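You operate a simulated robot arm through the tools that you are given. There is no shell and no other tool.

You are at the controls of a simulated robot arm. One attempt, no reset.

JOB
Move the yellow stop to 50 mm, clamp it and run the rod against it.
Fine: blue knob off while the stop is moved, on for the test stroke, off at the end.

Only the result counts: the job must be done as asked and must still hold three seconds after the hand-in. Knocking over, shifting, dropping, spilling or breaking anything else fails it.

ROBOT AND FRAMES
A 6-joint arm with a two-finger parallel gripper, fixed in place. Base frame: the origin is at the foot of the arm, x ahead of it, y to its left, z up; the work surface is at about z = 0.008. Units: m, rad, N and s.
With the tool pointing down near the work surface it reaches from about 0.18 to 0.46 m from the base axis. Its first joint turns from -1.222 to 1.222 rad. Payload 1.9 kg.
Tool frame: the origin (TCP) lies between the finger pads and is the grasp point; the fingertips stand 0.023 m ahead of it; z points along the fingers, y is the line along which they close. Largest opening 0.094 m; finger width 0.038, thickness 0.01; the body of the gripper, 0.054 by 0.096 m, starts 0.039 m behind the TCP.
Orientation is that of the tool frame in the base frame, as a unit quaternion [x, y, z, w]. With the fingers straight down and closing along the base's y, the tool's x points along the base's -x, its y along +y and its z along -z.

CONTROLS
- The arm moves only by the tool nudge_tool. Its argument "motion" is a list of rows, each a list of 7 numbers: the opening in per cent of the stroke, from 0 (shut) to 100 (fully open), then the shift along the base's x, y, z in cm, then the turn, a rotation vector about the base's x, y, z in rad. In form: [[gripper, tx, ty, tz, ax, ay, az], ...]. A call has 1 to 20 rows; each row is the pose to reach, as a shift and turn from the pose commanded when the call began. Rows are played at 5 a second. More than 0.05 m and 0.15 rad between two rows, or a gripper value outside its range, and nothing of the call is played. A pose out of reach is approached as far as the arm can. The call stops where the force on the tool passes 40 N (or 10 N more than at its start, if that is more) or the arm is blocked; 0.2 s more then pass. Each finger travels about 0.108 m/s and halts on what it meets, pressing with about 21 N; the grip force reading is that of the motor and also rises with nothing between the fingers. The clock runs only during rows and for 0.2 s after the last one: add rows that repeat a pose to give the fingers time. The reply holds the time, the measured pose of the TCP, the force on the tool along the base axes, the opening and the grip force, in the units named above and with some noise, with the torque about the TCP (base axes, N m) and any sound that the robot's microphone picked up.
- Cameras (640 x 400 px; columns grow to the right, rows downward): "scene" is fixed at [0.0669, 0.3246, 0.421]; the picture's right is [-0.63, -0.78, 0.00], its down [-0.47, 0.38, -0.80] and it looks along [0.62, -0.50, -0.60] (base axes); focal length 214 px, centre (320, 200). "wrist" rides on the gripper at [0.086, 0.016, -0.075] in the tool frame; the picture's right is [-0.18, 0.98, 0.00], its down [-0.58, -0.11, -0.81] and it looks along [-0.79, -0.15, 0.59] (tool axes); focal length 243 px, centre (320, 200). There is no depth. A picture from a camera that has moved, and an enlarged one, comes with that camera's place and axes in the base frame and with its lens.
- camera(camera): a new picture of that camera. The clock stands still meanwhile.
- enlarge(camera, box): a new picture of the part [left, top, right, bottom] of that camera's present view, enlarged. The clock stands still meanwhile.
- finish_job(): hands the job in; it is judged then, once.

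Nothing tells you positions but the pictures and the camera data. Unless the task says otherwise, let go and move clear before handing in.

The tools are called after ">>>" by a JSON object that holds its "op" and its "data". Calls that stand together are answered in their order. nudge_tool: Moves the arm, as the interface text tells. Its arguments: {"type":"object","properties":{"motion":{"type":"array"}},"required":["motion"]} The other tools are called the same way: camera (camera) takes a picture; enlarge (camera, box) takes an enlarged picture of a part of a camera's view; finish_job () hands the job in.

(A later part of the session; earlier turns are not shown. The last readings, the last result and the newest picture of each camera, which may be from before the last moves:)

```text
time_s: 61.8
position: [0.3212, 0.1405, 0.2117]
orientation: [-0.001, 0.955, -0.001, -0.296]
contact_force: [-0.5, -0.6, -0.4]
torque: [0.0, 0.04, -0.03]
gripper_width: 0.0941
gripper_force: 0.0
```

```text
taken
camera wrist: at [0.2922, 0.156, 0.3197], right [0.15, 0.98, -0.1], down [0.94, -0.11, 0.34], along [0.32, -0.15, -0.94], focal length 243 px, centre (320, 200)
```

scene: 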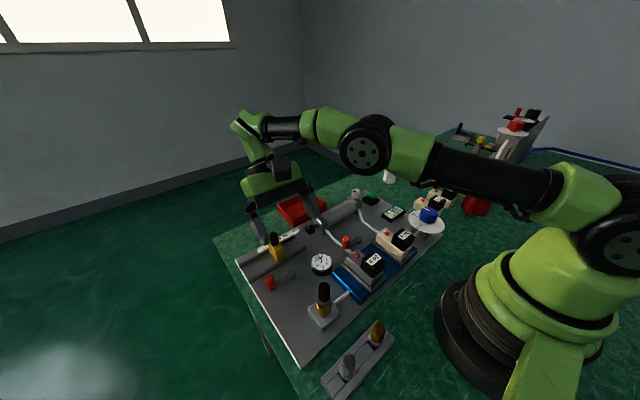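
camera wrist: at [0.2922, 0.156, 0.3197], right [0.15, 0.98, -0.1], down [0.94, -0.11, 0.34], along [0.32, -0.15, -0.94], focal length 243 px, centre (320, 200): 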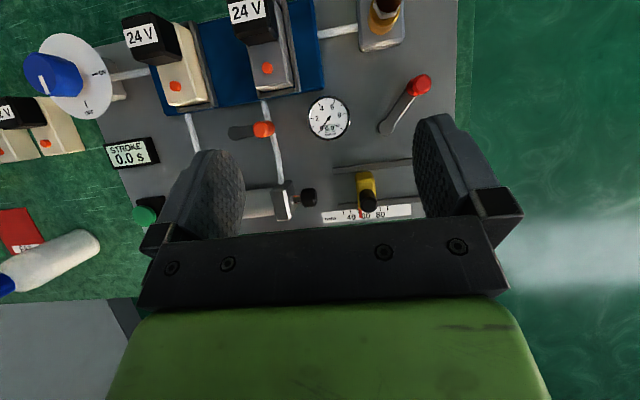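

>>> {"op": "enlarge", "data": {"camera": "wrist", "box": [310, 180, 430, 230]}}

>>> {"op": "enlarge", "data": {"camera": "wrist", "box": [335, 195, 395, 225]}}

```text
5.33 times, centred on (370, 205) of wrist
camera zoom: at [0.2922, 0.156, 0.3197], right [0.15, 0.98, -0.1], down [0.94, -0.11, 0.34], along [0.32, -0.15, -0.94], focal length 1294 px, centre (53, 173)
```

zoom: 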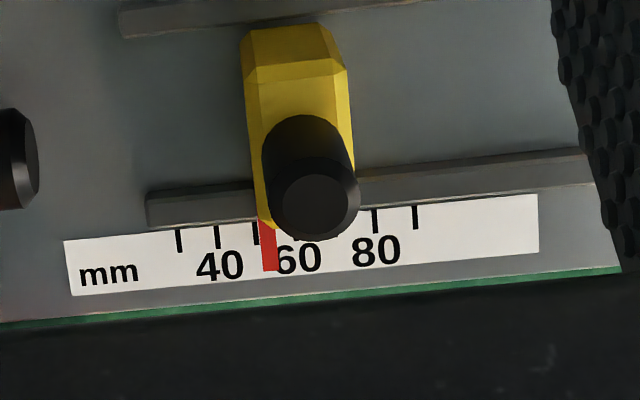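

```text
10.67 times, centred on (365, 210) of wrist
camera zoom: at [0.2922, 0.156, 0.3197], right [0.15, 0.98, -0.1], down [0.94, -0.11, 0.34], along [0.32, -0.15, -0.94], focal length 2588 px, centre (-160, 93)
```

zoom: 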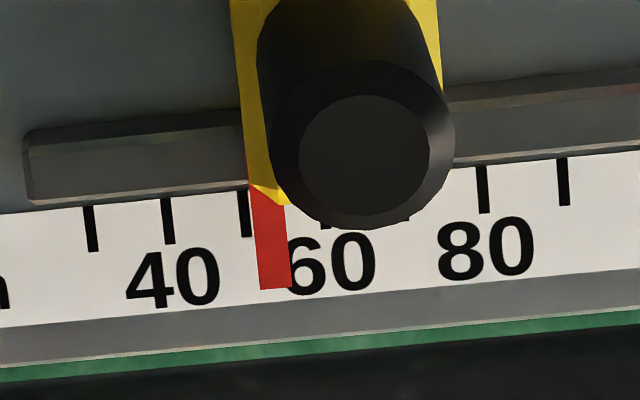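

The pointer reads about 53 mm (its centre is roughly 3 mm past the 50 tick). I'll take a closer look from a lower viewpoint to measure it more precisely.

>>> {"op": "nudge_tool", "data": {"motion": [[100, 0.5, -0.2, -1, 0, -0.14, 0], [100, 1.2, -0.4, -2.5, 0, -0.28, 0], [100, 2, -0.7, -4, 0, -0.42, 0], [100, 2.8, -1, -5.5, 0, -0.56, 0], [100, 3.4, -1.2, -6.5, 0, -0.6, 0], [100, 3.4, -1.2, -6.5, 0, -0.6, 0]]}}

>>> {"op": "camera", "data": {"camera": "wrist"}}

>>> {"op": "enlarge", "data": {"camera": "wrist", "box": [270, 70, 430, 170]}}

```text
time_s: 63.2
position: [0.3561, 0.1309, 0.1441]
orientation: [-0.001, 1.0, 0.0, 0.0]
contact_force: [-0.1, -0.1, -0.3]
torque: [-0.01, 0.02, -0.01]
gripper_width: 0.094
gripper_force: 0.0
```

```text
taken
camera wrist: at [0.2698, 0.1455, 0.2173], right [0.18, 0.98, 0.0], down [0.58, -0.11, 0.81], along [0.79, -0.15, -0.59], focal length 243 px, centre (320, 200)
```

wrist: 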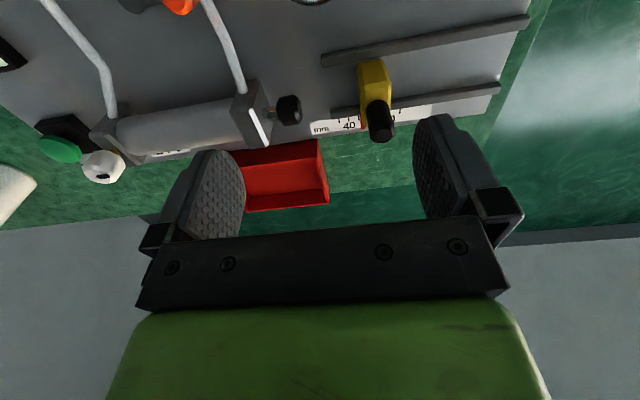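

```text
4.00 times, centred on (350, 120) of wrist
camera zoom: at [0.2698, 0.1455, 0.2173], right [0.18, 0.98, 0.0], down [0.58, -0.11, 0.81], along [0.79, -0.15, -0.59], focal length 970 px, centre (200, 520)
```

zoom: 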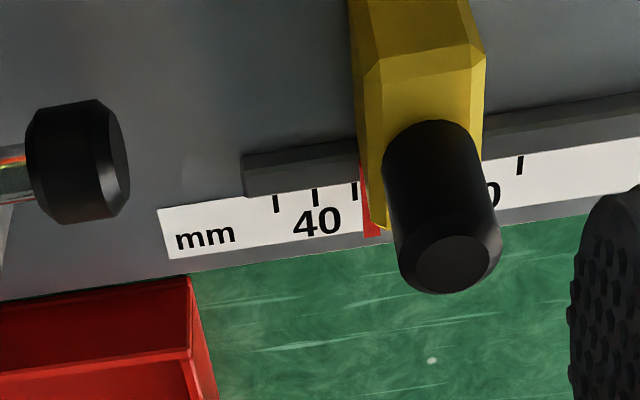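

The pointer's centre sits about 2.9 mm beyond the 50 mark. I'll re-grip the handle at the same place and slide it that last bit.

>>> {"op": "nudge_tool", "data": {"motion": [[70, 1, 1.3, 0, 0, 0, 0], [50, 2, 2.6, 0, 0, 0, 0], [44, 2.95, 4.0, -1, 0, 0, 0], [44, 2.95, 4.0, -4, 0, 0, 0], [44, 2.95, 4.0, -7, 0, 0, 0], [44, 2.95, 4.0, -7, 0, 0, 0], [30, 2.95, 4.0, -7, 0, 0, 0], [20, 2.95, 4.0, -7, 0, 0, 0], [10, 2.95, 4.0, -7, 0, 0, 0], [5, 2.95, 4.0, -7, 0, 0, 0], [5, 2.95, 4.0, -7, 0, 0, 0]]}}

```text
time_s: 65.6
position: [0.3857, 0.1696, 0.0736]
orientation: [0.0, 1.0, -0.001, 0.0]
contact_force: [2.4, 0.8, -7.0]
torque: [0.71, -0.06, -0.04]
gripper_width: 0.0175
gripper_force: 45.3
```

>>> {"op": "nudge_tool", "data": {"motion": [[5, 0, -0.1, 0, 0, 0, 0], [5, 0, -0.2, 0, 0, 0, 0], [5, 0, -0.29, 0, 0, 0, 0], [5, 0, -0.29, 0, 0, 0, 0], [20, 0, -0.29, 0, 0, 0, 0], [40, 0, -0.29, 0, 0, 0, 0], [44, 0, -0.29, 0, 0, 0, 0], [44, 0, -0.29, 3, 0, 0, 0], [60, -1, -0.8, 6, 0, 0, 0], [80, -2.5, -1.3, 9, 0, 0.14, 0], [100, -4, -1.9, 11.5, 0, 0.28, 0], [100, -5.5, -2.5, 13, 0, 0.42, 0], [100, -6.4, -3.1, 13.5, 0, 0.56, 0], [100, -6.4, -3.1, 13.5, 0, 0.6, 0], [100, -6.4, -3.1, 13.5, 0, 0.6, 0]]}}

>>> {"op": "enlarge", "data": {"camera": "wrist", "box": [310, 180, 430, 230]}}

>>> {"op": "enlarge", "data": {"camera": "wrist", "box": [335, 195, 395, 225]}}

```text
time_s: 68.8
position: [0.3204, 0.1378, 0.2104]
orientation: [0.0, 0.955, 0.0, -0.296]
contact_force: [0.7, 0.9, -0.2]
torque: [0.02, 0.0, 0.02]
gripper_width: 0.094
gripper_force: 0.0
```

```text
5.33 times, centred on (370, 205) of wrist
camera zoom: at [0.2915, 0.1537, 0.3192], right [0.15, 0.98, -0.1], down [0.94, -0.11, 0.34], along [0.32, -0.15, -0.94], focal length 1294 px, centre (53, 173)
```

zoom: 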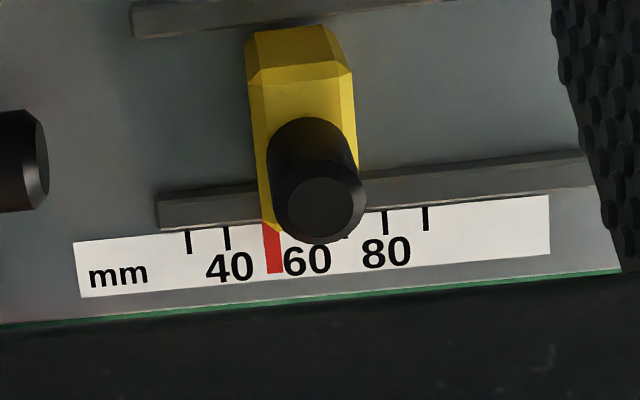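

```text
10.67 times, centred on (365, 210) of wrist
camera zoom: at [0.2915, 0.1537, 0.3192], right [0.15, 0.98, -0.1], down [0.94, -0.11, 0.34], along [0.32, -0.15, -0.94], focal length 2588 px, centre (-160, 93)
```

zoom: 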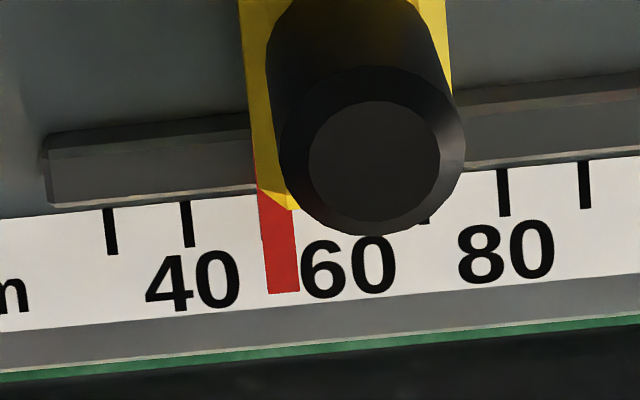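

The pointer is now close to 50: its left edge, flush with the stop's contact face, sits on the 50 tick and its centre is about 1.5 mm beyond. To decide the exact reference, I'll look at the rod tip's zero relative to the scale.

>>> {"op": "nudge_tool", "data": {"motion": [[100, 0, -2.5, 0, 0, 0, 0], [100, 0, -4.7, 0, 0, 0, 0], [100, 0, -4.7, 0, 0, 0, 0]]}}

>>> {"op": "enlarge", "data": {"camera": "wrist", "box": [310, 170, 430, 230]}}

>>> {"op": "enlarge", "data": {"camera": "wrist", "box": [330, 185, 420, 225]}}

>>> {"op": "camera", "data": {"camera": "wrist"}}

```text
time_s: 69.6
position: [0.3233, 0.0913, 0.2097]
orientation: [0.0, 0.955, 0.0, -0.296]
contact_force: [0.6, 1.3, -0.3]
torque: [0.0, 0.02, 0.02]
gripper_width: 0.0939
gripper_force: 0.1
```

```text
5.33 times, centred on (370, 200) of wrist
camera zoom: at [0.2937, 0.1068, 0.3193], right [0.15, 0.98, -0.1], down [0.94, -0.11, 0.34], along [0.32, -0.15, -0.94], focal length 1294 px, centre (53, 200)
```

zoom: 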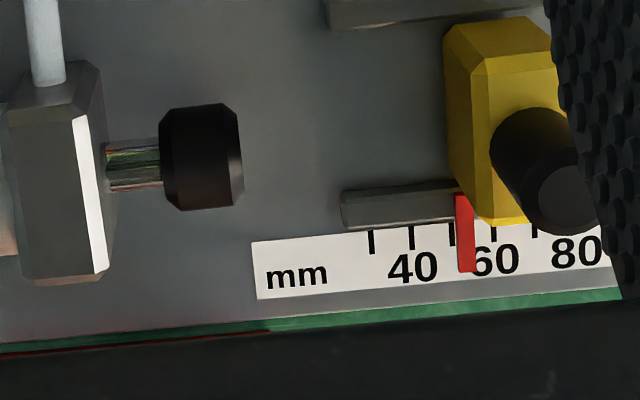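

```text
7.11 times, centred on (375, 205) of wrist
camera zoom: at [0.2937, 0.1068, 0.3193], right [0.15, 0.98, -0.1], down [0.94, -0.11, 0.34], along [0.32, -0.15, -0.94], focal length 1725 px, centre (-71, 164)
```

zoom: 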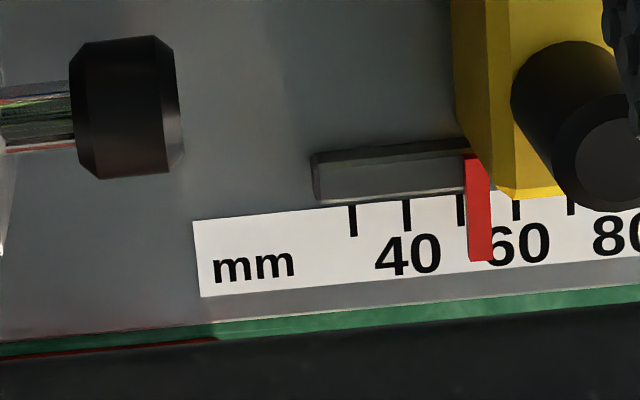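

```text
taken
camera wrist: at [0.2937, 0.1068, 0.3193], right [0.15, 0.98, -0.1], down [0.94, -0.11, 0.34], along [0.32, -0.15, -0.94], focal length 243 px, centre (320, 200)
```

wrist: 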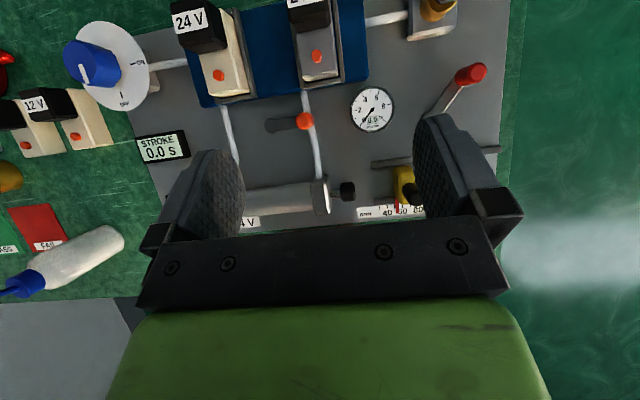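

The scale zero coincides with the retracted rod tip to within about 1 mm. The contact face is now at about 49.5 mm and the pointer centre at about 51.5 mm. A further 0.7 mm brings both within about 1 mm of 50, so I'll re-grip and make that small correction.

>>> {"op": "nudge_tool", "data": {"motion": [[100, 0.8, 1.5, -1, 0, -0.14, 0], [90, 1.8, 3, -2.5, 0, -0.28, 0], [70, 3, 4.5, -4, 0, -0.42, 0], [50, 4.2, 6, -5.5, 0, -0.56, 0], [44, 5.4, 7.2, -7, 0, -0.6, 0], [44, 6.3, 7.51, -9, 0, -0.6, 0], [44, 6.3, 7.51, -11.5, 0, -0.6, 0], [44, 6.3, 7.51, -13.4, 0, -0.6, 0], [44, 6.3, 7.51, -13.4, 0, -0.6, 0], [30, 6.3, 7.51, -13.4, 0, -0.6, 0], [20, 6.3, 7.51, -13.4, 0, -0.6, 0], [10, 6.3, 7.51, -13.4, 0, -0.6, 0], [5, 6.3, 7.51, -13.4, 0, -0.6, 0], [5, 6.3, 7.51, -13.4, 0, -0.6, 0]]}}

>>> {"op": "camera", "data": {"camera": "wrist"}}

```text
time_s: 72.6
position: [0.3846, 0.1673, 0.0772]
orientation: [-0.001, 1.0, 0.0, 0.0]
contact_force: [2.8, 0.1, -4.7]
torque: [0.64, -0.04, 0.04]
gripper_width: 0.0175
gripper_force: 45.6
```

```text
taken
camera wrist: at [0.2976, 0.1823, 0.1499], right [0.18, 0.98, 0.0], down [0.58, -0.11, 0.81], along [0.79, -0.15, -0.59], focal length 243 px, centre (320, 200)
```

wrist: 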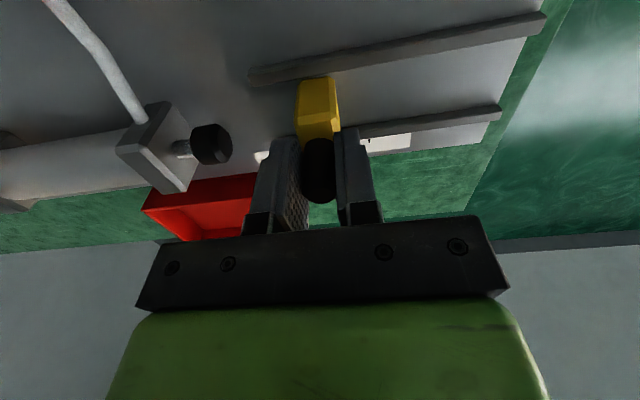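

>>> {"op": "nudge_tool", "data": {"motion": [[5, 0, -0.04, 0, 0, 0, 0], [5, 0, -0.08, 0, 0, 0, 0], [5, 0, -0.08, 0, 0, 0, 0], [20, 0, -0.08, 0, 0, 0, 0], [40, 0, -0.08, 0, 0, 0, 0], [44, 0, -0.08, 0, 0, 0, 0], [44, 0, -0.08, 3, 0, 0, 0], [60, -1, -0.6, 6, 0, 0, 0], [80, -2.5, -1.1, 9, 0, 0.14, 0], [100, -4, -1.7, 11.5, 0, 0.28, 0], [100, -5.5, -2.3, 13, 0, 0.42, 0], [100, -6.3, -2.9, 13.4, 0, 0.56, 0], [100, -6.3, -2.9, 13.4, 0, 0.6, 0], [100, -6.3, -2.9, 13.4, 0, 0.6, 0]]}}

>>> {"op": "enlarge", "data": {"camera": "wrist", "box": [310, 180, 430, 230]}}

>>> {"op": "enlarge", "data": {"camera": "wrist", "box": [335, 195, 395, 225]}}

```text
time_s: 75.6
position: [0.3224, 0.1393, 0.2106]
orientation: [-0.001, 0.955, -0.001, -0.296]
contact_force: [0.3, -0.2, 0.8]
torque: [-0.03, -0.01, 0.0]
gripper_width: 0.094
gripper_force: 0.0
```

```text
5.33 times, centred on (370, 205) of wrist
camera zoom: at [0.2926, 0.154, 0.3196], right [0.15, 0.98, -0.1], down [0.94, -0.11, 0.34], along [0.32, -0.15, -0.94], focal length 1294 px, centre (53, 173)
```

zoom: 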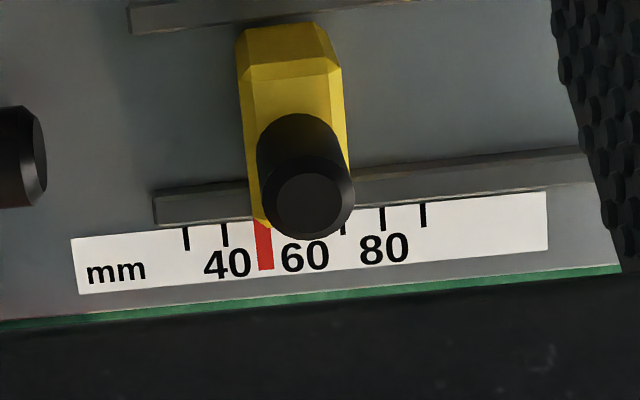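

```text
10.67 times, centred on (365, 210) of wrist
camera zoom: at [0.2926, 0.154, 0.3196], right [0.15, 0.98, -0.1], down [0.94, -0.11, 0.34], along [0.32, -0.15, -0.94], focal length 2588 px, centre (-160, 93)
```

zoom: 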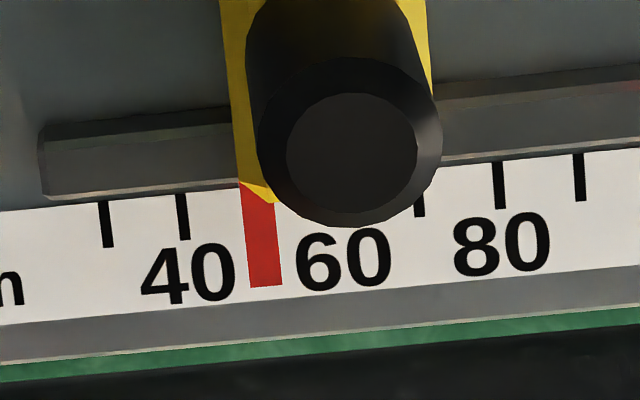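

The pointer's centre now covers the 50 tick almost exactly. I'll take one more look from further left to see how the pointer relates to the stop's contact face.

>>> {"op": "nudge_tool", "data": {"motion": [[100, 0, -2, 0, 0, 0, 0], [100, 0, -4, 0, 0, 0, 0], [100, 0, -4, 0, 0, 0, 0]]}}

>>> {"op": "enlarge", "data": {"camera": "wrist", "box": [360, 170, 420, 220]}}

>>> {"op": "enlarge", "data": {"camera": "wrist", "box": [320, 170, 420, 220]}}

```text
time_s: 76.4
position: [0.322, 0.0978, 0.211]
orientation: [-0.001, 0.955, 0.0, -0.296]
contact_force: [0.0, -0.6, 0.4]
torque: [0.0, 0.0, -0.01]
gripper_width: 0.0942
gripper_force: 0.1
```

```text
8.00 times, centred on (390, 195) of wrist
camera zoom: at [0.2923, 0.1134, 0.3199], right [0.15, 0.98, -0.1], down [0.94, -0.11, 0.34], along [0.32, -0.15, -0.94], focal length 1941 px, centre (-240, 240)
```

zoom: 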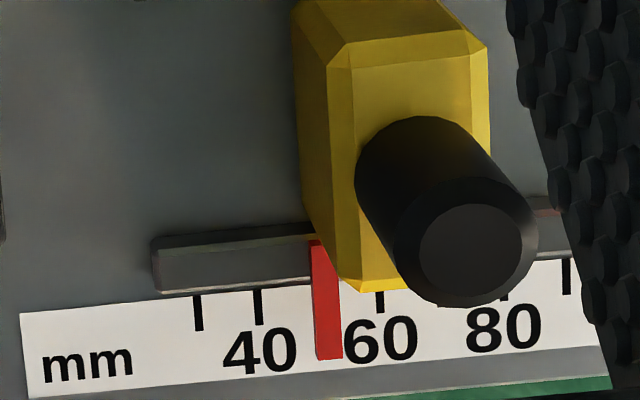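

```text
6.40 times, centred on (370, 195) of wrist
camera zoom: at [0.2923, 0.1134, 0.3199], right [0.15, 0.98, -0.1], down [0.94, -0.11, 0.34], along [0.32, -0.15, -0.94], focal length 1553 px, centre (0, 232)
```

zoom: 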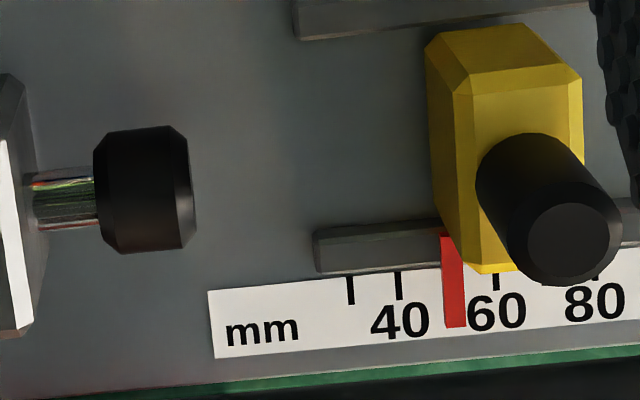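

The pointer is flush with the contact face and about 4 mm wide: centre at 50.0 means the face is at about 48. To be safe for either reading I'll nudge the stop back about 1 mm, pushing the handle gently with closed fingers from the cylinder side.

>>> {"op": "nudge_tool", "data": {"motion": [[80, 0.8, 0.8, -1, 0, -0.14, 0], [50, 1.8, 1.6, -2.5, 0, -0.28, 0], [30, 3, 2.4, -4, 0, -0.42, 0], [10, 4.2, 3.2, -5.5, 0, -0.56, 0], [0, 5.4, 4.0, -7, 0, -0.6, 0], [0, 6.3, 4.42, -9, 0, -0.6, 0], [0, 6.3, 4.42, -11.5, 0, -0.6, 0], [0, 6.3, 4.42, -13.2, 0, -0.6, 0], [0, 6.3, 4.42, -13.2, 0, -0.6, 0]]}}

>>> {"op": "camera", "data": {"camera": "wrist"}}

```text
time_s: 78.4
position: [0.3834, 0.143, 0.0777]
orientation: [-0.001, 1.0, -0.002, 0.001]
contact_force: [0.3, -0.2, -0.8]
torque: [0.01, -0.02, -0.01]
gripper_width: 0.0
gripper_force: 21.1
```

```text
taken
camera wrist: at [0.2971, 0.1577, 0.1502], right [0.18, 0.98, 0.0], down [0.58, -0.11, 0.81], along [0.79, -0.15, -0.59], focal length 243 px, centre (320, 200)
```

wrist: 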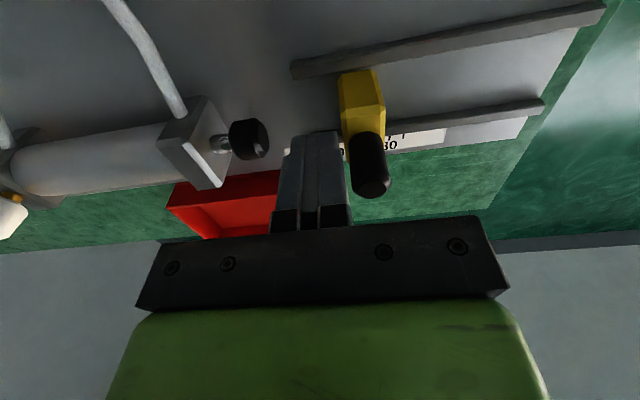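

>>> {"op": "nudge_tool", "data": {"motion": [[0, 0, 0.2, 0, 0, 0, 0], [0, 0, 0.4, 0, 0, 0, 0], [0, 0, 0.5, 0, 0, 0, 0], [0, 0, 0.5, 0, 0, 0, 0]]}}

>>> {"op": "enlarge", "data": {"camera": "wrist", "box": [260, 50, 440, 220]}}

```text
time_s: 79.4
position: [0.3831, 0.1481, 0.0777]
orientation: [-0.002, 1.0, -0.001, 0.0]
contact_force: [-0.4, -0.8, -0.8]
torque: [0.01, 0.01, -0.01]
gripper_width: 0.0
gripper_force: 21.4
```

```text
2.35 times, centred on (350, 135) of wrist
camera zoom: at [0.2978, 0.163, 0.1506], right [0.18, 0.98, 0.0], down [0.58, -0.11, 0.81], along [0.79, -0.15, -0.59], focal length 571 px, centre (249, 353)
```

zoom: 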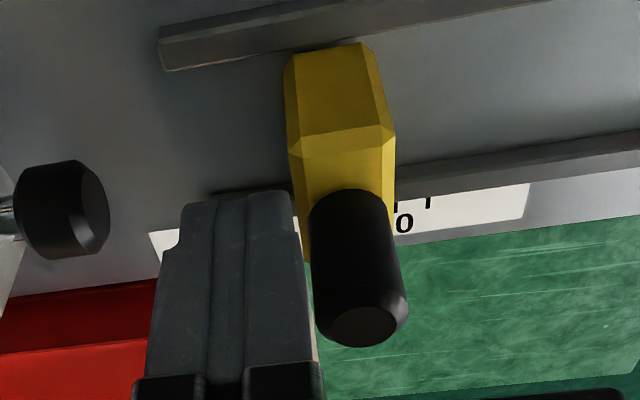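

>>> {"op": "nudge_tool", "data": {"motion": [[0, 0, 0.05, 0, 0, 0, 0], [0, 0, 0.1, 0, 0, 0, 0], [0, 0, 0.1, 0, 0, 0, 0]]}}

>>> {"op": "nudge_tool", "data": {"motion": [[0, 0, 0.05, 0, 0, 0, 0], [0, 0, 0.05, 0, 0, 0, 0]]}}

>>> {"op": "enlarge", "data": {"camera": "wrist", "box": [260, 50, 440, 220]}}

```text
time_s: 80.2
position: [0.3845, 0.1482, 0.0781]
orientation: [-0.001, 1.0, -0.001, 0.0]
contact_force: [0.3, -0.2, -0.3]
torque: [-0.03, 0.0, -0.05]
gripper_width: 0.0
gripper_force: 21.3
```

```text
time_s: 80.8
position: [0.3839, 0.1489, 0.0784]
orientation: [-0.001, 1.0, -0.001, 0.0]
contact_force: [-0.2, 0.1, -1.2]
torque: [0.02, -0.02, -0.02]
gripper_width: 0.0002
gripper_force: 20.7
```

```text
2.35 times, centred on (350, 135) of wrist
camera zoom: at [0.2984, 0.1642, 0.1512], right [0.18, 0.98, 0.0], down [0.58, -0.11, 0.81], along [0.79, -0.15, -0.59], focal length 571 px, centre (249, 353)
```

zoom: 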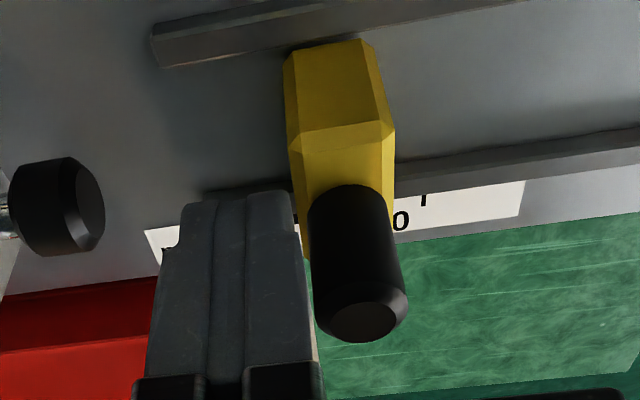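

>>> {"op": "nudge_tool", "data": {"motion": [[0, 0, 0.05, 0, 0, 0, 0], [0, 0, 0.05, 0, 0, 0, 0], [0, 0, -0.5, 0, 0, 0, 0], [0, 0, -0.6, 3, 0, 0, 0], [0, -1, -0.4, 6, 0, 0, 0], [30, -2.5, -0.3, 9, 0, 0.14, 0], [60, -4, -0.3, 11.5, 0, 0.28, 0], [100, -5.5, -0.3, 13, 0, 0.42, 0], [100, -6.3, -0.5, 13.2, 0, 0.56, 0], [100, -6.3, -0.9, 13.2, 0, 0.6, 0], [100, -6.3, -0.9, 13.2, 0, 0.6, 0]]}}

>>> {"op": "enlarge", "data": {"camera": "wrist", "box": [335, 195, 395, 225]}}

>>> {"op": "enlarge", "data": {"camera": "wrist", "box": [310, 180, 430, 230]}}

```text
time_s: 83.2
position: [0.3215, 0.139, 0.2102]
orientation: [-0.001, 0.955, -0.001, -0.296]
contact_force: [-0.3, -0.5, -0.5]
torque: [-0.02, 0.02, -0.02]
gripper_width: 0.0937
gripper_force: 0.0
```

```text
10.67 times, centred on (365, 210) of wrist
camera zoom: at [0.2924, 0.1548, 0.3197], right [0.15, 0.98, -0.1], down [0.94, -0.11, 0.34], along [0.32, -0.15, -0.94], focal length 2588 px, centre (-160, 93)
```

zoom: 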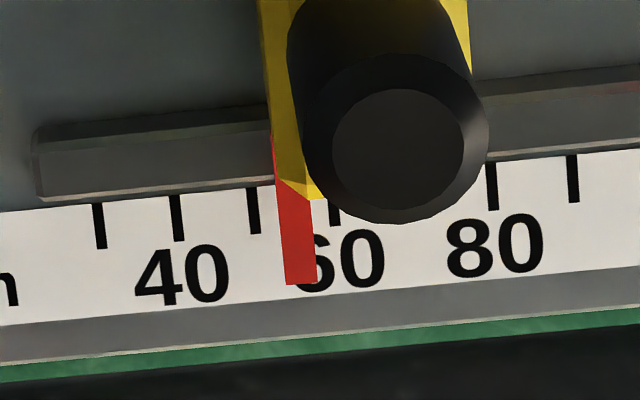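

```text
5.33 times, centred on (370, 205) of wrist
camera zoom: at [0.2924, 0.1548, 0.3197], right [0.15, 0.98, -0.1], down [0.94, -0.11, 0.34], along [0.32, -0.15, -0.94], focal length 1294 px, centre (53, 173)
```

zoom: 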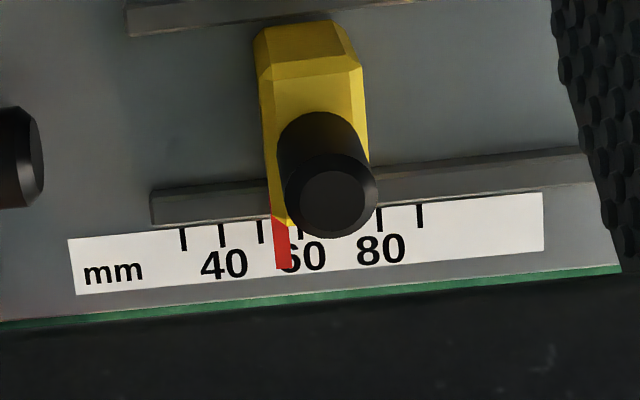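

The stop moved further than intended (pointer now ≈ 55), so it slides very easily. I'll wait a moment and look again to see whether it drifts on its own.

>>> {"op": "nudge_tool", "data": {"motion": [[100, 0, 0, 0, 0, 0, 0], [100, 0, 0, 0, 0, 0, 0], [100, 0, 0, 0, 0, 0, 0], [100, 0, 0, 0, 0, 0, 0], [100, 0, 0, 0, 0, 0, 0], [100, 0, 0, 0, 0, 0, 0], [100, 0, 0, 0, 0, 0, 0], [100, 0, 0, 0, 0, 0, 0], [100, 0, 0, 0, 0, 0, 0], [100, 0, 0, 0, 0, 0, 0]]}}

>>> {"op": "enlarge", "data": {"camera": "wrist", "box": [335, 195, 395, 225]}}

```text
time_s: 85.4
position: [0.3202, 0.1393, 0.2111]
orientation: [-0.001, 0.955, 0.0, -0.296]
contact_force: [1.3, 0.1, -0.1]
torque: [0.0, 0.02, -0.02]
gripper_width: 0.094
gripper_force: 0.0
```

```text
10.67 times, centred on (365, 210) of wrist
camera zoom: at [0.2923, 0.1549, 0.3198], right [0.15, 0.98, -0.1], down [0.94, -0.11, 0.34], along [0.32, -0.15, -0.94], focal length 2588 px, centre (-160, 93)
```

zoom: 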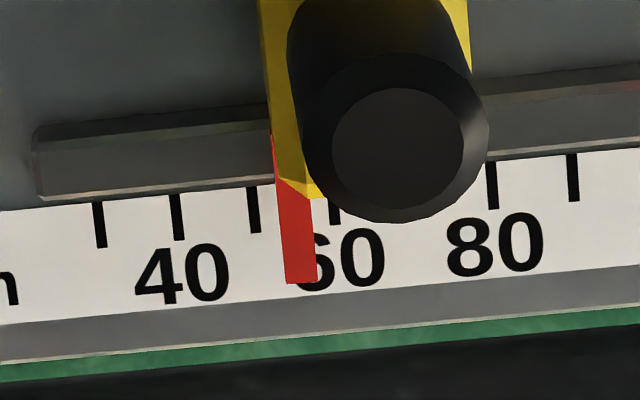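

No drift; the finger's thicker upper part simply met the handle earlier than I'd assumed. I'll grip the handle, slide it back slightly below 50, and then use the now-calibrated push to set the final position.

>>> {"op": "nudge_tool", "data": {"motion": [[100, 0.8, 0.6, -1, 0, -0.14, 0], [90, 1.8, 1.2, -2.5, 0, -0.28, 0], [70, 3, 1.8, -4, 0, -0.42, 0], [50, 4.2, 2.4, -5.5, 0, -0.56, 0], [44, 5.4, 3.05, -7, 0, -0.6, 0], [44, 6.3, 3.05, -9, 0, -0.6, 0], [44, 6.3, 3.05, -11.5, 0, -0.6, 0], [44, 6.3, 3.05, -13.4, 0, -0.6, 0], [44, 6.3, 3.05, -13.4, 0, -0.6, 0], [30, 6.3, 3.05, -13.4, 0, -0.6, 0], [20, 6.3, 3.05, -13.4, 0, -0.6, 0], [10, 6.3, 3.05, -13.4, 0, -0.6, 0], [5, 6.3, 3.05, -13.4, 0, -0.6, 0], [5, 6.3, 2.9, -13.4, 0, -0.6, 0], [5, 6.3, 2.7, -13.4, 0, -0.6, 0], [5, 6.3, 2.5, -13.4, 0, -0.6, 0], [5, 6.3, 2.5, -13.4, 0, -0.6, 0]]}}

```text
time_s: 89.0
position: [0.3845, 0.1646, 0.0773]
orientation: [-0.001, 1.0, 0.0, 0.001]
contact_force: [7.2, 0.3, 5.3]
torque: [0.62, 0.33, -0.03]
gripper_width: 0.0172
gripper_force: 45.5
```

>>> {"op": "nudge_tool", "data": {"motion": [[20, 0, 0, 0, 0, 0, 0], [40, 0, 0, 0, 0, 0, 0], [44, 0, 0, 0, 0, 0, 0], [44, 0, 0, 3, 0, 0, 0], [44, 0, 0, 5.5, 0, 0, 0], [20, 0, -1.5, 5.5, 0, 0, 0], [0, 0, -2.85, 5.5, 0, 0, 0], [0, 0, -2.85, 3, 0, 0, 0], [0, 0, -2.85, 0.2, 0, 0, 0], [0, 0, -2.85, 0.2, 0, 0, 0], [0, 0, -2.5, 0.2, 0, 0, 0], [0, 0, -2.25, 0.2, 0, 0, 0], [0, 0, -2.1, 0.2, 0, 0, 0], [0, 0, -2.0, 0.2, 0, 0, 0], [0, 0, -1.97, 0.2, 0, 0, 0], [0, 0, -1.97, 0.2, 0, 0, 0], [0, 0, -2.3, 0.2, 0, 0, 0], [0, 0, -2.8, 0.2, 0, 0, 0], [0, 0, -2.8, 3, 0, 0, 0], [0, 0, -2.8, 5.5, 0, 0, 0]]}}

```text
time_s: 93.2
position: [0.3855, 0.1348, 0.1307]
orientation: [-0.001, 1.0, -0.002, -0.001]
contact_force: [-0.1, 0.8, -0.8]
torque: [-0.01, 0.0, 0.0]
gripper_width: 0.0001
gripper_force: 21.6
```

>>> {"op": "nudge_tool", "data": {"motion": [[20, -1.5, 0, 2.5, 0, 0.14, 0], [50, -3, 0, 5, 0, 0.28, 0], [80, -4.7, 0, 7, 0, 0.42, 0], [100, -6.3, 0.1, 7.9, 0, 0.56, 0], [100, -6.3, 0.1, 7.9, 0, 0.6, 0], [100, -6.3, 0.1, 7.9, 0, 0.6, 0]]}}

>>> {"op": "enlarge", "data": {"camera": "wrist", "box": [335, 195, 395, 225]}}

>>> {"op": "enlarge", "data": {"camera": "wrist", "box": [310, 180, 430, 230]}}

```text
time_s: 94.6
position: [0.321, 0.1374, 0.2101]
orientation: [0.0, 0.955, 0.0, -0.296]
contact_force: [-0.1, 0.1, -0.7]
torque: [0.03, 0.01, 0.0]
gripper_width: 0.0939
gripper_force: 0.1
```

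```text
10.67 times, centred on (365, 210) of wrist
camera zoom: at [0.2914, 0.1527, 0.3192], right [0.15, 0.98, -0.1], down [0.94, -0.11, 0.34], along [0.32, -0.15, -0.94], focal length 2588 px, centre (-160, 93)
```

zoom: 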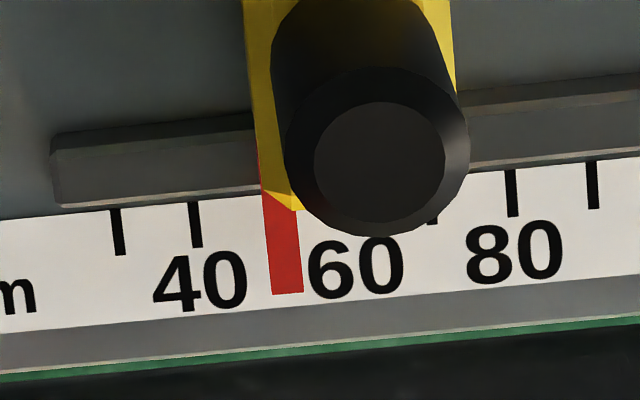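

```text
5.33 times, centred on (370, 205) of wrist
camera zoom: at [0.2914, 0.1527, 0.3192], right [0.15, 0.98, -0.1], down [0.94, -0.11, 0.34], along [0.32, -0.15, -0.94], focal length 1294 px, centre (53, 173)
```

zoom: 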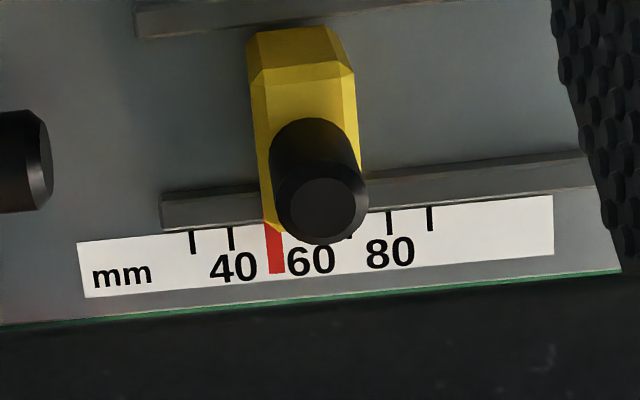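

The pointer centre is now at 51.0 and the contact face at about 48.9, both within about 1 mm of 50. Now I'll clamp by going back to the red lever, gripping its handle near (0.274, 0.231) and swinging it home.

>>> {"op": "nudge_tool", "data": {"motion": [[100, -1, 2, 0, 0, -0.14, 0], [80, -2, 4, 0, 0, -0.28, 0], [60, -3, 6, -1, 0, -0.42, 0], [44, -4, 8, -3, 0, -0.56, 0], [44, -4.7, 9.3, -5, 0, -0.6, 0], [44, -4.7, 9.3, -7, 0, -0.6, 0], [44, -4.7, 9.3, -7, 0, -0.6, 0]]}}

>>> {"op": "camera", "data": {"camera": "wrist"}}

>>> {"op": "enlarge", "data": {"camera": "wrist", "box": [240, 20, 400, 140]}}

```text
time_s: 96.2
position: [0.2727, 0.2289, 0.1396]
orientation: [-0.001, 1.0, 0.0, 0.0]
contact_force: [0.1, -0.7, -0.2]
torque: [0.01, 0.01, -0.03]
gripper_width: 0.0414
gripper_force: 0.0
```

```text
taken
camera wrist: at [0.1877, 0.244, 0.2137], right [0.18, 0.98, 0.0], down [0.58, -0.11, 0.81], along [0.79, -0.15, -0.59], focal length 243 px, centre (320, 200)
```

wrist: 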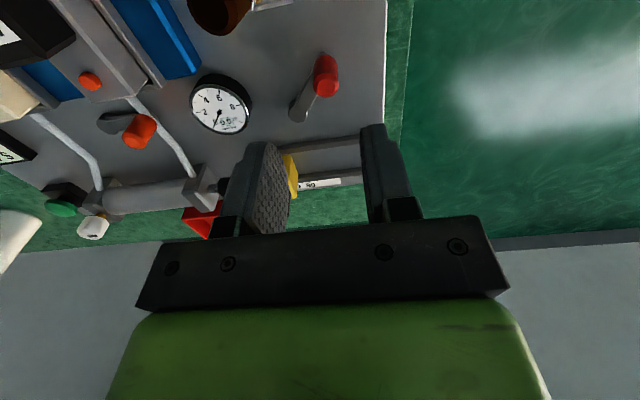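

```text
3.33 times, centred on (320, 80) of wrist
camera zoom: at [0.1877, 0.244, 0.2137], right [0.18, 0.98, 0.0], down [0.58, -0.11, 0.81], along [0.79, -0.15, -0.59], focal length 809 px, centre (320, 600)
```

zoom: 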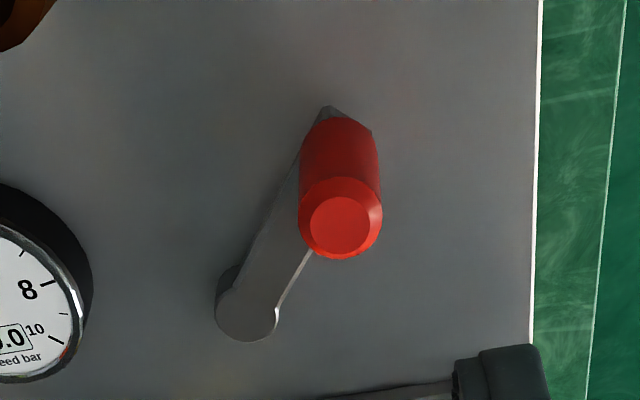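

Lever geometry is refined: pivot ≈ (0.312, 0.2005), radius ≈ 49 mm, and it has swung about 53° out. I'll descend and grip the red handle.

>>> {"op": "nudge_tool", "data": {"motion": [[44, 0.28, 0.26, -2.5, 0, 0, 0], [44, 0.28, 0.26, -5.5, 0, 0, 0], [44, 0.28, 0.26, -8.0, 0, 0, 0], [44, 0.28, 0.26, -8.0, 0, 0, 0], [30, 0.28, 0.26, -8.0, 0, 0, 0], [20, 0.28, 0.26, -8.0, 0, 0, 0], [10, 0.28, 0.26, -8.0, 0, 0, 0], [5, 0.28, 0.26, -8.0, 0, 0, 0], [5, 0.28, 0.26, -8.0, 0, 0, 0]]}}

>>> {"op": "enlarge", "data": {"camera": "wrist", "box": [220, 80, 420, 230]}}

```text
time_s: 98.2
position: [0.278, 0.2332, 0.0617]
orientation: [-0.001, 1.0, 0.0, 0.0]
contact_force: [-2.2, -2.8, -5.3]
torque: [0.32, -0.25, -0.1]
gripper_width: 0.0165
gripper_force: 45.1
```

```text
2.67 times, centred on (320, 155) of wrist
camera zoom: at [0.191, 0.2484, 0.1344], right [0.18, 0.98, 0.0], down [0.58, -0.11, 0.81], along [0.79, -0.15, -0.59], focal length 647 px, centre (320, 320)
```

zoom: 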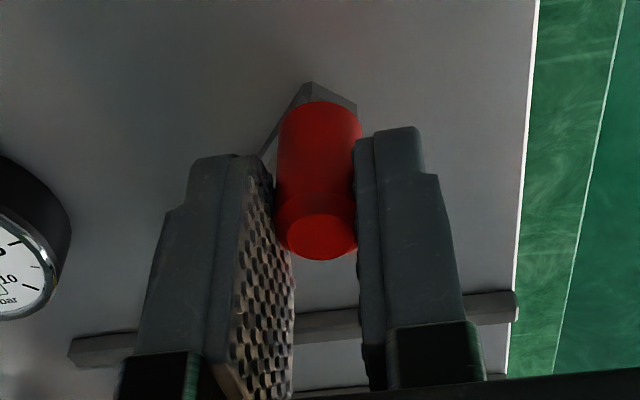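

>>> {"op": "nudge_tool", "data": {"motion": [[5, 0.22, 0.24, -0.1, 0, 0, -0.067], [5, 0.46, 0.47, -0.2, 0, 0, -0.134], [5, 0.72, 0.68, -0.3, 0, 0, -0.2], [5, 0.98, 0.87, -0.3, 0, 0, -0.269], [5, 1.26, 1.04, -0.3, 0, 0, -0.335], [5, 1.54, 1.2, -0.3, 0, 0, -0.401], [5, 1.84, 1.33, -0.3, 0, 0, -0.468], [5, 2.15, 1.45, -0.3, 0, 0, -0.536]]}}

>>> {"op": "enlarge", "data": {"camera": "wrist", "box": [220, 80, 420, 230]}}

```text
time_s: 100.0
position: [0.2984, 0.2482, 0.0577]
orientation: [0.265, 0.964, 0.0, 0.0]
contact_force: [5.9, 1.9, 31.9]
torque: [-0.85, 0.04, 0.31]
gripper_width: 0.0163
gripper_force: 45.4
```

```text
2.67 times, centred on (320, 155) of wrist
camera zoom: at [0.2332, 0.305, 0.1309], right [0.66, 0.75, 0.0], down [0.44, -0.39, 0.81], along [0.61, -0.53, -0.59], focal length 647 px, centre (320, 320)
```

zoom: 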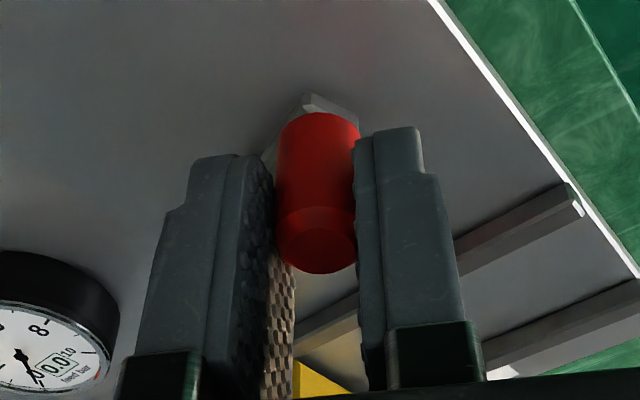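

>>> {"op": "nudge_tool", "data": {"motion": [[5, 0, 0, 0.25, 0, 0, 0], [5, 0.31, 0.1, 0.25, 0, 0, -0.067], [5, 0.64, 0.17, 0.25, 0, 0, -0.134], [5, 0.96, 0.22, 0.25, 0, 0, -0.2], [5, 1.27, 0.25, 0.25, 0, 0, -0.265], [5, 1.42, 0.26, 0.25, 0, 0, -0.295], [5, 1.57, 0.26, 0.25, 0, 0, -0.326], [5, 1.72, 0.26, 0.25, 0, 0, -0.356], [5, 1.86, 0.25, 0.25, 0, 0, -0.385], [5, 1.86, 0.25, 0.25, 0, 0, -0.385]]}}

>>> {"op": "enlarge", "data": {"camera": "wrist", "box": [220, 80, 420, 230]}}

>>> {"op": "enlarge", "data": {"camera": "scene", "box": [230, 220, 350, 320]}}

```text
time_s: 102.2
position: [0.3162, 0.2501, 0.0599]
orientation: [0.445, 0.896, -0.002, -0.003]
contact_force: [-19.8, 10.2, -17.1]
torque: [-0.03, -0.01, -0.16]
gripper_width: 0.0169
gripper_force: 44.9
```

```text
2.67 times, centred on (320, 155) of wrist
camera zoom: at [0.2773, 0.3279, 0.1324], right [0.89, 0.45, -0.01], down [0.27, -0.53, 0.81], along [0.36, -0.72, -0.59], focal length 647 px, centre (320, 320)
```

zoom: 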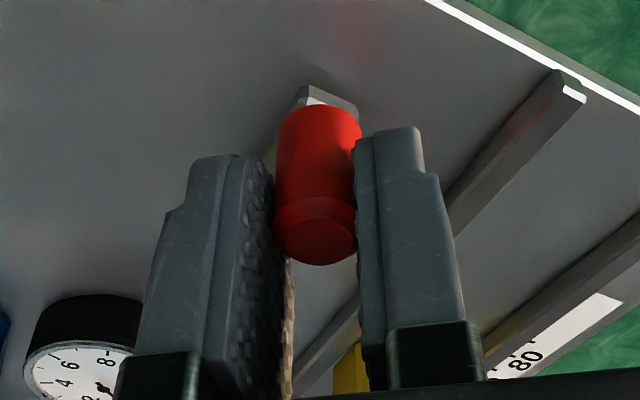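

```text
4.00 times, centred on (290, 270) of scene
camera zoom: at [0.067, 0.3246, 0.421], right [-0.63, -0.78, 0.0], down [-0.47, 0.38, -0.8], along [0.62, -0.5, -0.6], focal length 858 px, centre (440, -80)
```

zoom: 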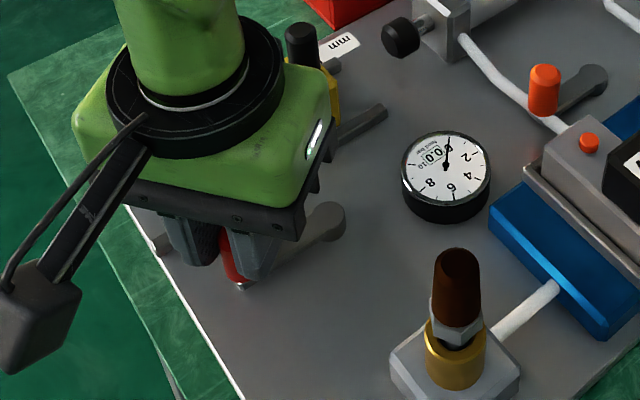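

The lever is near its home position with about 20 N resistance. I'll push slightly further to make sure it's fully home.

>>> {"op": "nudge_tool", "data": {"motion": [[5, 0.1, 0, 0, 0, 0, -0.02], [5, 0.2, 0, 0, 0, 0, -0.04], [5, 0.3, -0.01, 0, 0, 0, -0.06], [5, 0.4, -0.02, 0, 0, 0, -0.08]]}}

```text
time_s: 102.8
position: [0.3166, 0.2496, 0.0588]
orientation: [0.462, 0.887, -0.006, -0.004]
contact_force: [-12.2, -5.6, 7.2]
torque: [-0.15, -0.37, 0.16]
gripper_width: 0.0166
gripper_force: 45.1
stopped in row 3: the force on the tool passed its limit at 42 N (the readings are from after the stop); the commanded pose is now the measured one
```

The lever is hard against its end stop. I'll release, lift and check both the lever and the pointer.

>>> {"op": "nudge_tool", "data": {"motion": [[20, 0, 0, 0, 0, 0, 0], [40, 0, 0, 0, 0, 0, 0], [44, 0, 0, 0, 0, 0, 0], [44, 0, 0, 2.5, 0, 0, 0], [44, 0, 0, 5.5, 0, 0, 0], [44, 0, -1, 8, 0, 0, 0.14], [60, 0, -2.5, 9.5, 0, 0, 0.28], [80, 0, -4.5, 11, 0, 0, 0.42], [100, 0, -6.5, 12.5, 0, 0, 0.56], [100, 0, -8, 14, 0, 0, 0.7], [100, 0, -9.5, 15, 0, 0, 0.84], [100, 0, -10.8, 15, 0, 0, 0.96], [100, 0, -10.8, 15, 0, 0, 0.96]]}}

>>> {"op": "camera", "data": {"camera": "wrist"}}

>>> {"op": "enlarge", "data": {"camera": "scene", "box": [230, 220, 350, 320]}}

```text
time_s: 105.7
position: [0.3175, 0.1418, 0.2114]
orientation: [0.0, 1.0, -0.005, -0.001]
contact_force: [-0.7, 0.5, 0.0]
torque: [0.04, 0.02, -0.02]
gripper_width: 0.094
gripper_force: 0.0
```

```text
taken
camera wrist: at [0.2308, 0.1579, 0.2831], right [0.18, 0.98, -0.01], down [0.58, -0.1, 0.81], along [0.79, -0.15, -0.59], focal length 243 px, centre (320, 200)
```

wrist: 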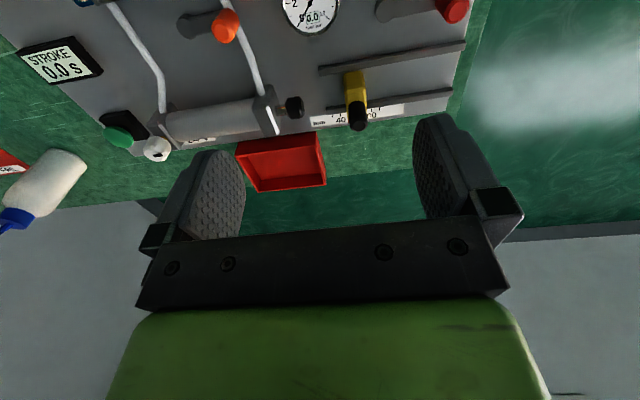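

```text
4.00 times, centred on (290, 270) of scene
camera zoom: at [0.0669, 0.3246, 0.421], right [-0.63, -0.78, 0.0], down [-0.47, 0.38, -0.8], along [0.62, -0.5, -0.6], focal length 858 px, centre (440, -80)
```

zoom: 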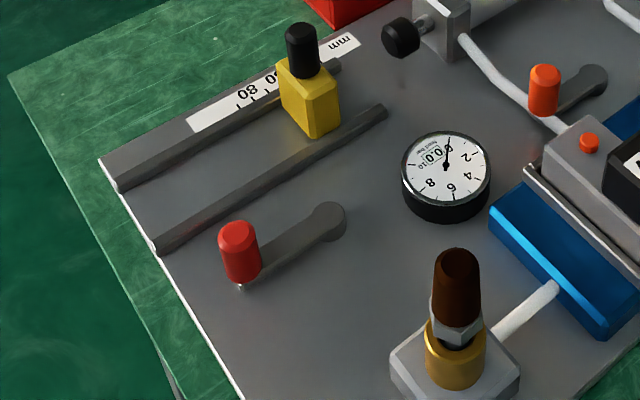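

>>> {"op": "nudge_tool", "data": {"motion": [[100, 0.1, -0.1, 0, 0.01, 0.14, 0], [100, 0.2, -0.2, 0, 0.01, 0.28, 0], [100, 0.3, -0.3, 0, 0.01, 0.42, 0], [100, 0.4, -0.3, 0, 0.01, 0.56, 0], [100, 0.4, -0.3, 0, 0.01, 0.6, 0], [100, 0.4, -0.3, 0, 0.01, 0.6, 0]]}}

>>> {"op": "enlarge", "data": {"camera": "wrist", "box": [335, 195, 395, 225]}}

>>> {"op": "camera", "data": {"camera": "wrist"}}

```text
time_s: 107.0
position: [0.3206, 0.1394, 0.2088]
orientation: [-0.002, 0.955, -0.001, -0.297]
contact_force: [-0.5, 0.5, 1.2]
torque: [0.01, 0.01, 0.0]
gripper_width: 0.0943
gripper_force: 0.1
```

```text
10.67 times, centred on (365, 210) of wrist
camera zoom: at [0.292, 0.1543, 0.3181], right [0.15, 0.98, -0.1], down [0.94, -0.11, 0.34], along [0.32, -0.15, -0.94], focal length 2588 px, centre (-160, 93)
```

zoom: 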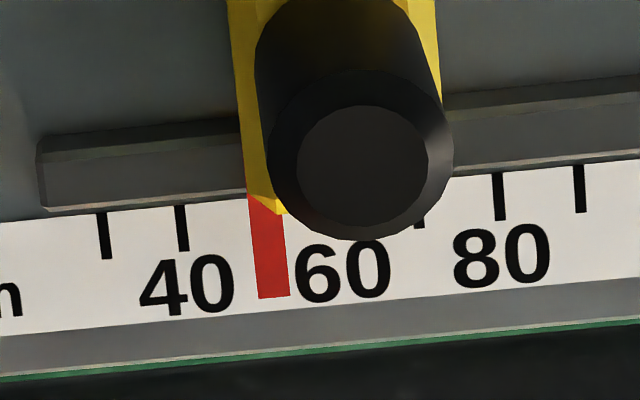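

```text
taken
camera wrist: at [0.292, 0.1543, 0.3181], right [0.15, 0.98, -0.1], down [0.94, -0.11, 0.34], along [0.32, -0.15, -0.94], focal length 243 px, centre (320, 200)
```

wrist: 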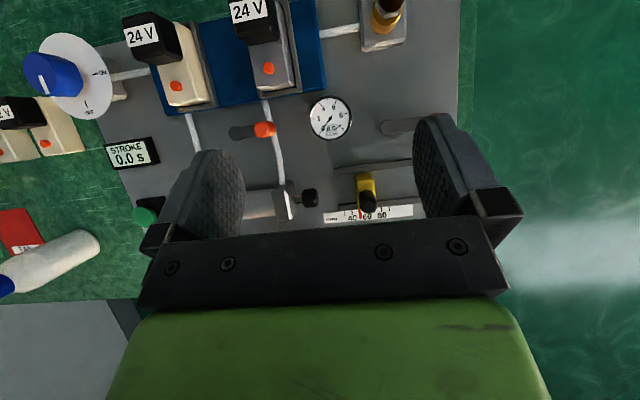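

The stop has stayed put and is clamped, with the pointer centre at about 51 covering the 50 mark. Next I'll go back to the blue knob to switch it ON.

>>> {"op": "nudge_tool", "data": {"motion": [[100, -1.2, -2.5, 0.5, 0, -0.14, 0], [100, -2.4, -5, 0.5, 0, -0.28, 0], [90, -3.6, -8, 0.5, 0, -0.42, 0], [70, -4.8, -11, 0.5, 0, -0.56, 0], [66, -6, -14.5, 0.5, 0, -0.6, 0], [66, -6, -14.5, 0.5, 0, -0.6, 0]]}}

>>> {"op": "nudge_tool", "data": {"motion": [[66, -0.4, -1.1, -0.4, 0, 0, -0.131], [66, -0.8, -2.2, -0.8, 0, 0, -0.262], [66, -1.2, -3.3, -1.2, 0, 0, -0.393], [66, -1.6, -4.4, -1.6, 0, 0, -0.524], [66, -2.0, -5.5, -2.0, 0, 0, -0.655], [66, -2.5, -6.6, -2.5, 0, 0, -0.785], [66, -3.0, -7.8, -3.0, 0, 0, -0.916], [66, -3.5, -9.0, -3.5, 0, 0, -1.047], [66, -4.0, -10.2, -4.0, 0, 0, -1.178], [66, -4.4, -11.4, -4.5, 0, 0, -1.309], [66, -4.8, -12.6, -5.0, 0, 0, -1.44], [66, -5.1, -13.5, -5.4, 0, 0, -1.571], [66, -5.1, -13.5, -5.4, 0, 0, -1.571]]}}

>>> {"op": "camera", "data": {"camera": "wrist"}}

```text
time_s: 108.5
position: [0.2626, -0.0097, 0.2149]
orientation: [-0.001, 1.0, -0.001, -0.001]
contact_force: [0.6, -1.0, -0.9]
torque: [0.02, 0.03, 0.0]
gripper_width: 0.062
gripper_force: 0.1
```

```text
time_s: 111.2
position: [0.2097, -0.1405, 0.1615]
orientation: [0.707, 0.707, 0.001, -0.002]
contact_force: [-0.2, -0.3, -0.6]
torque: [-0.01, -0.01, -0.01]
gripper_width: 0.0623
gripper_force: 0.0
```

```text
taken
camera wrist: at [0.2267, -0.0558, 0.2336], right [0.98, -0.18, 0.0], down [-0.11, -0.58, 0.81], along [-0.15, -0.79, -0.59], focal length 243 px, centre (320, 200)
```

wrist: 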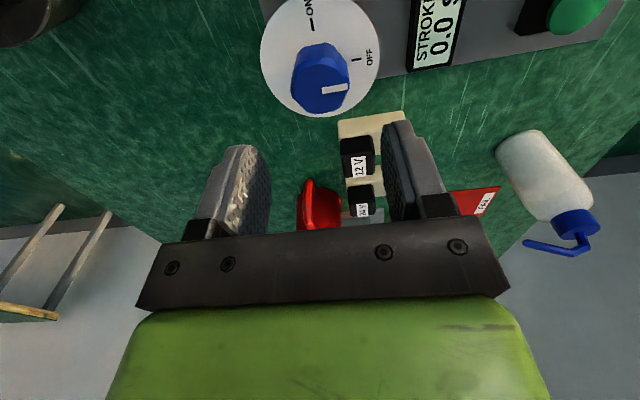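

>>> {"op": "nudge_tool", "data": {"motion": [[66, 0.1, 0.05, -3, 0, 0, 0], [66, 0.1, 0.05, -6, 0, 0, 0], [66, 0.1, 0.05, -8.4, 0, 0, 0], [66, 0.1, 0.05, -8.4, 0, 0, 0], [50, 0.1, 0.05, -8.4, 0, 0, 0], [42, 0.1, 0.05, -8.4, 0, 0, 0], [36, 0.1, 0.05, -8.4, 0, 0, 0], [30, 0.1, 0.05, -8.4, 0, 0, 0]]}}

>>> {"op": "camera", "data": {"camera": "wrist"}}

```text
time_s: 113.0
position: [0.2099, -0.1403, 0.0759]
orientation: [0.707, 0.707, -0.001, -0.002]
contact_force: [-29.0, -7.9, -0.2]
torque: [0.22, -0.33, 0.19]
gripper_width: 0.0398
gripper_force: 45.1
```

```text
taken
camera wrist: at [0.2271, -0.0554, 0.1499], right [0.98, -0.18, -0.01], down [-0.1, -0.58, 0.8], along [-0.15, -0.79, -0.59], focal length 243 px, centre (320, 200)
```

wrist: 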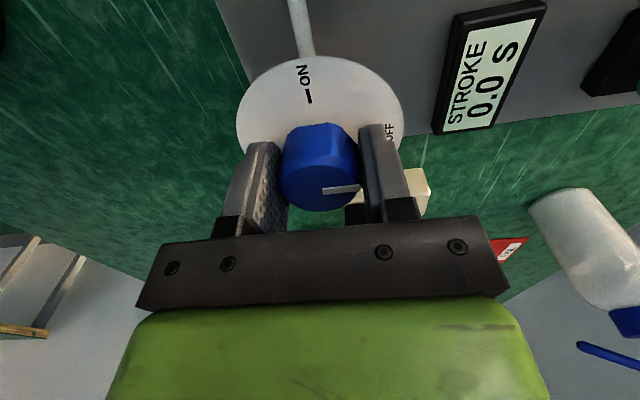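

The knob is gripped with a small side load, so I'll centre slightly toward -x and rotate counter-clockwise back to ON.

>>> {"op": "nudge_tool", "data": {"motion": [[10, -0.1, 0.03, 0, 0, 0, 0], [10, -0.18, 0.05, 0, 0, 0, 0], [10, -0.18, 0.05, 0, 0, 0, 0.1], [10, -0.18, 0.05, 0, 0, 0, 0.2], [10, -0.18, 0.05, 0, 0, 0, 0.3], [10, -0.18, 0.05, 0, 0, 0, 0.4], [10, -0.18, 0.05, 0, 0, 0, 0.5], [10, -0.18, 0.05, 0, 0, 0, 0.6], [10, -0.18, 0.05, 0, 0, 0, 0.7], [10, -0.18, 0.05, 0, 0, 0, 0.8]]}}

>>> {"op": "camera", "data": {"camera": "wrist"}}

```text
time_s: 114.8
position: [0.21, -0.1416, 0.0762]
orientation: [0.493, 0.87, -0.001, 0.001]
contact_force: [3.4, 1.7, -0.8]
torque: [-0.01, 0.5, 0.01]
gripper_width: 0.0396
gripper_force: 44.9
stopped in row 8: the force on the tool passed its limit at 41 N (the readings are from after the stop); the commanded pose is now the measured one
```

```text
taken
camera wrist: at [0.1802, -0.0588, 0.1496], right [0.94, 0.35, 0.0], down [0.2, -0.55, 0.81], along [0.28, -0.76, -0.59], focal length 243 px, centre (320, 200)
```

wrist: 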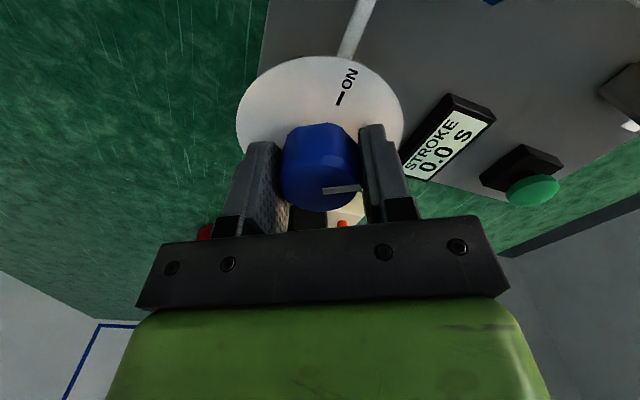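

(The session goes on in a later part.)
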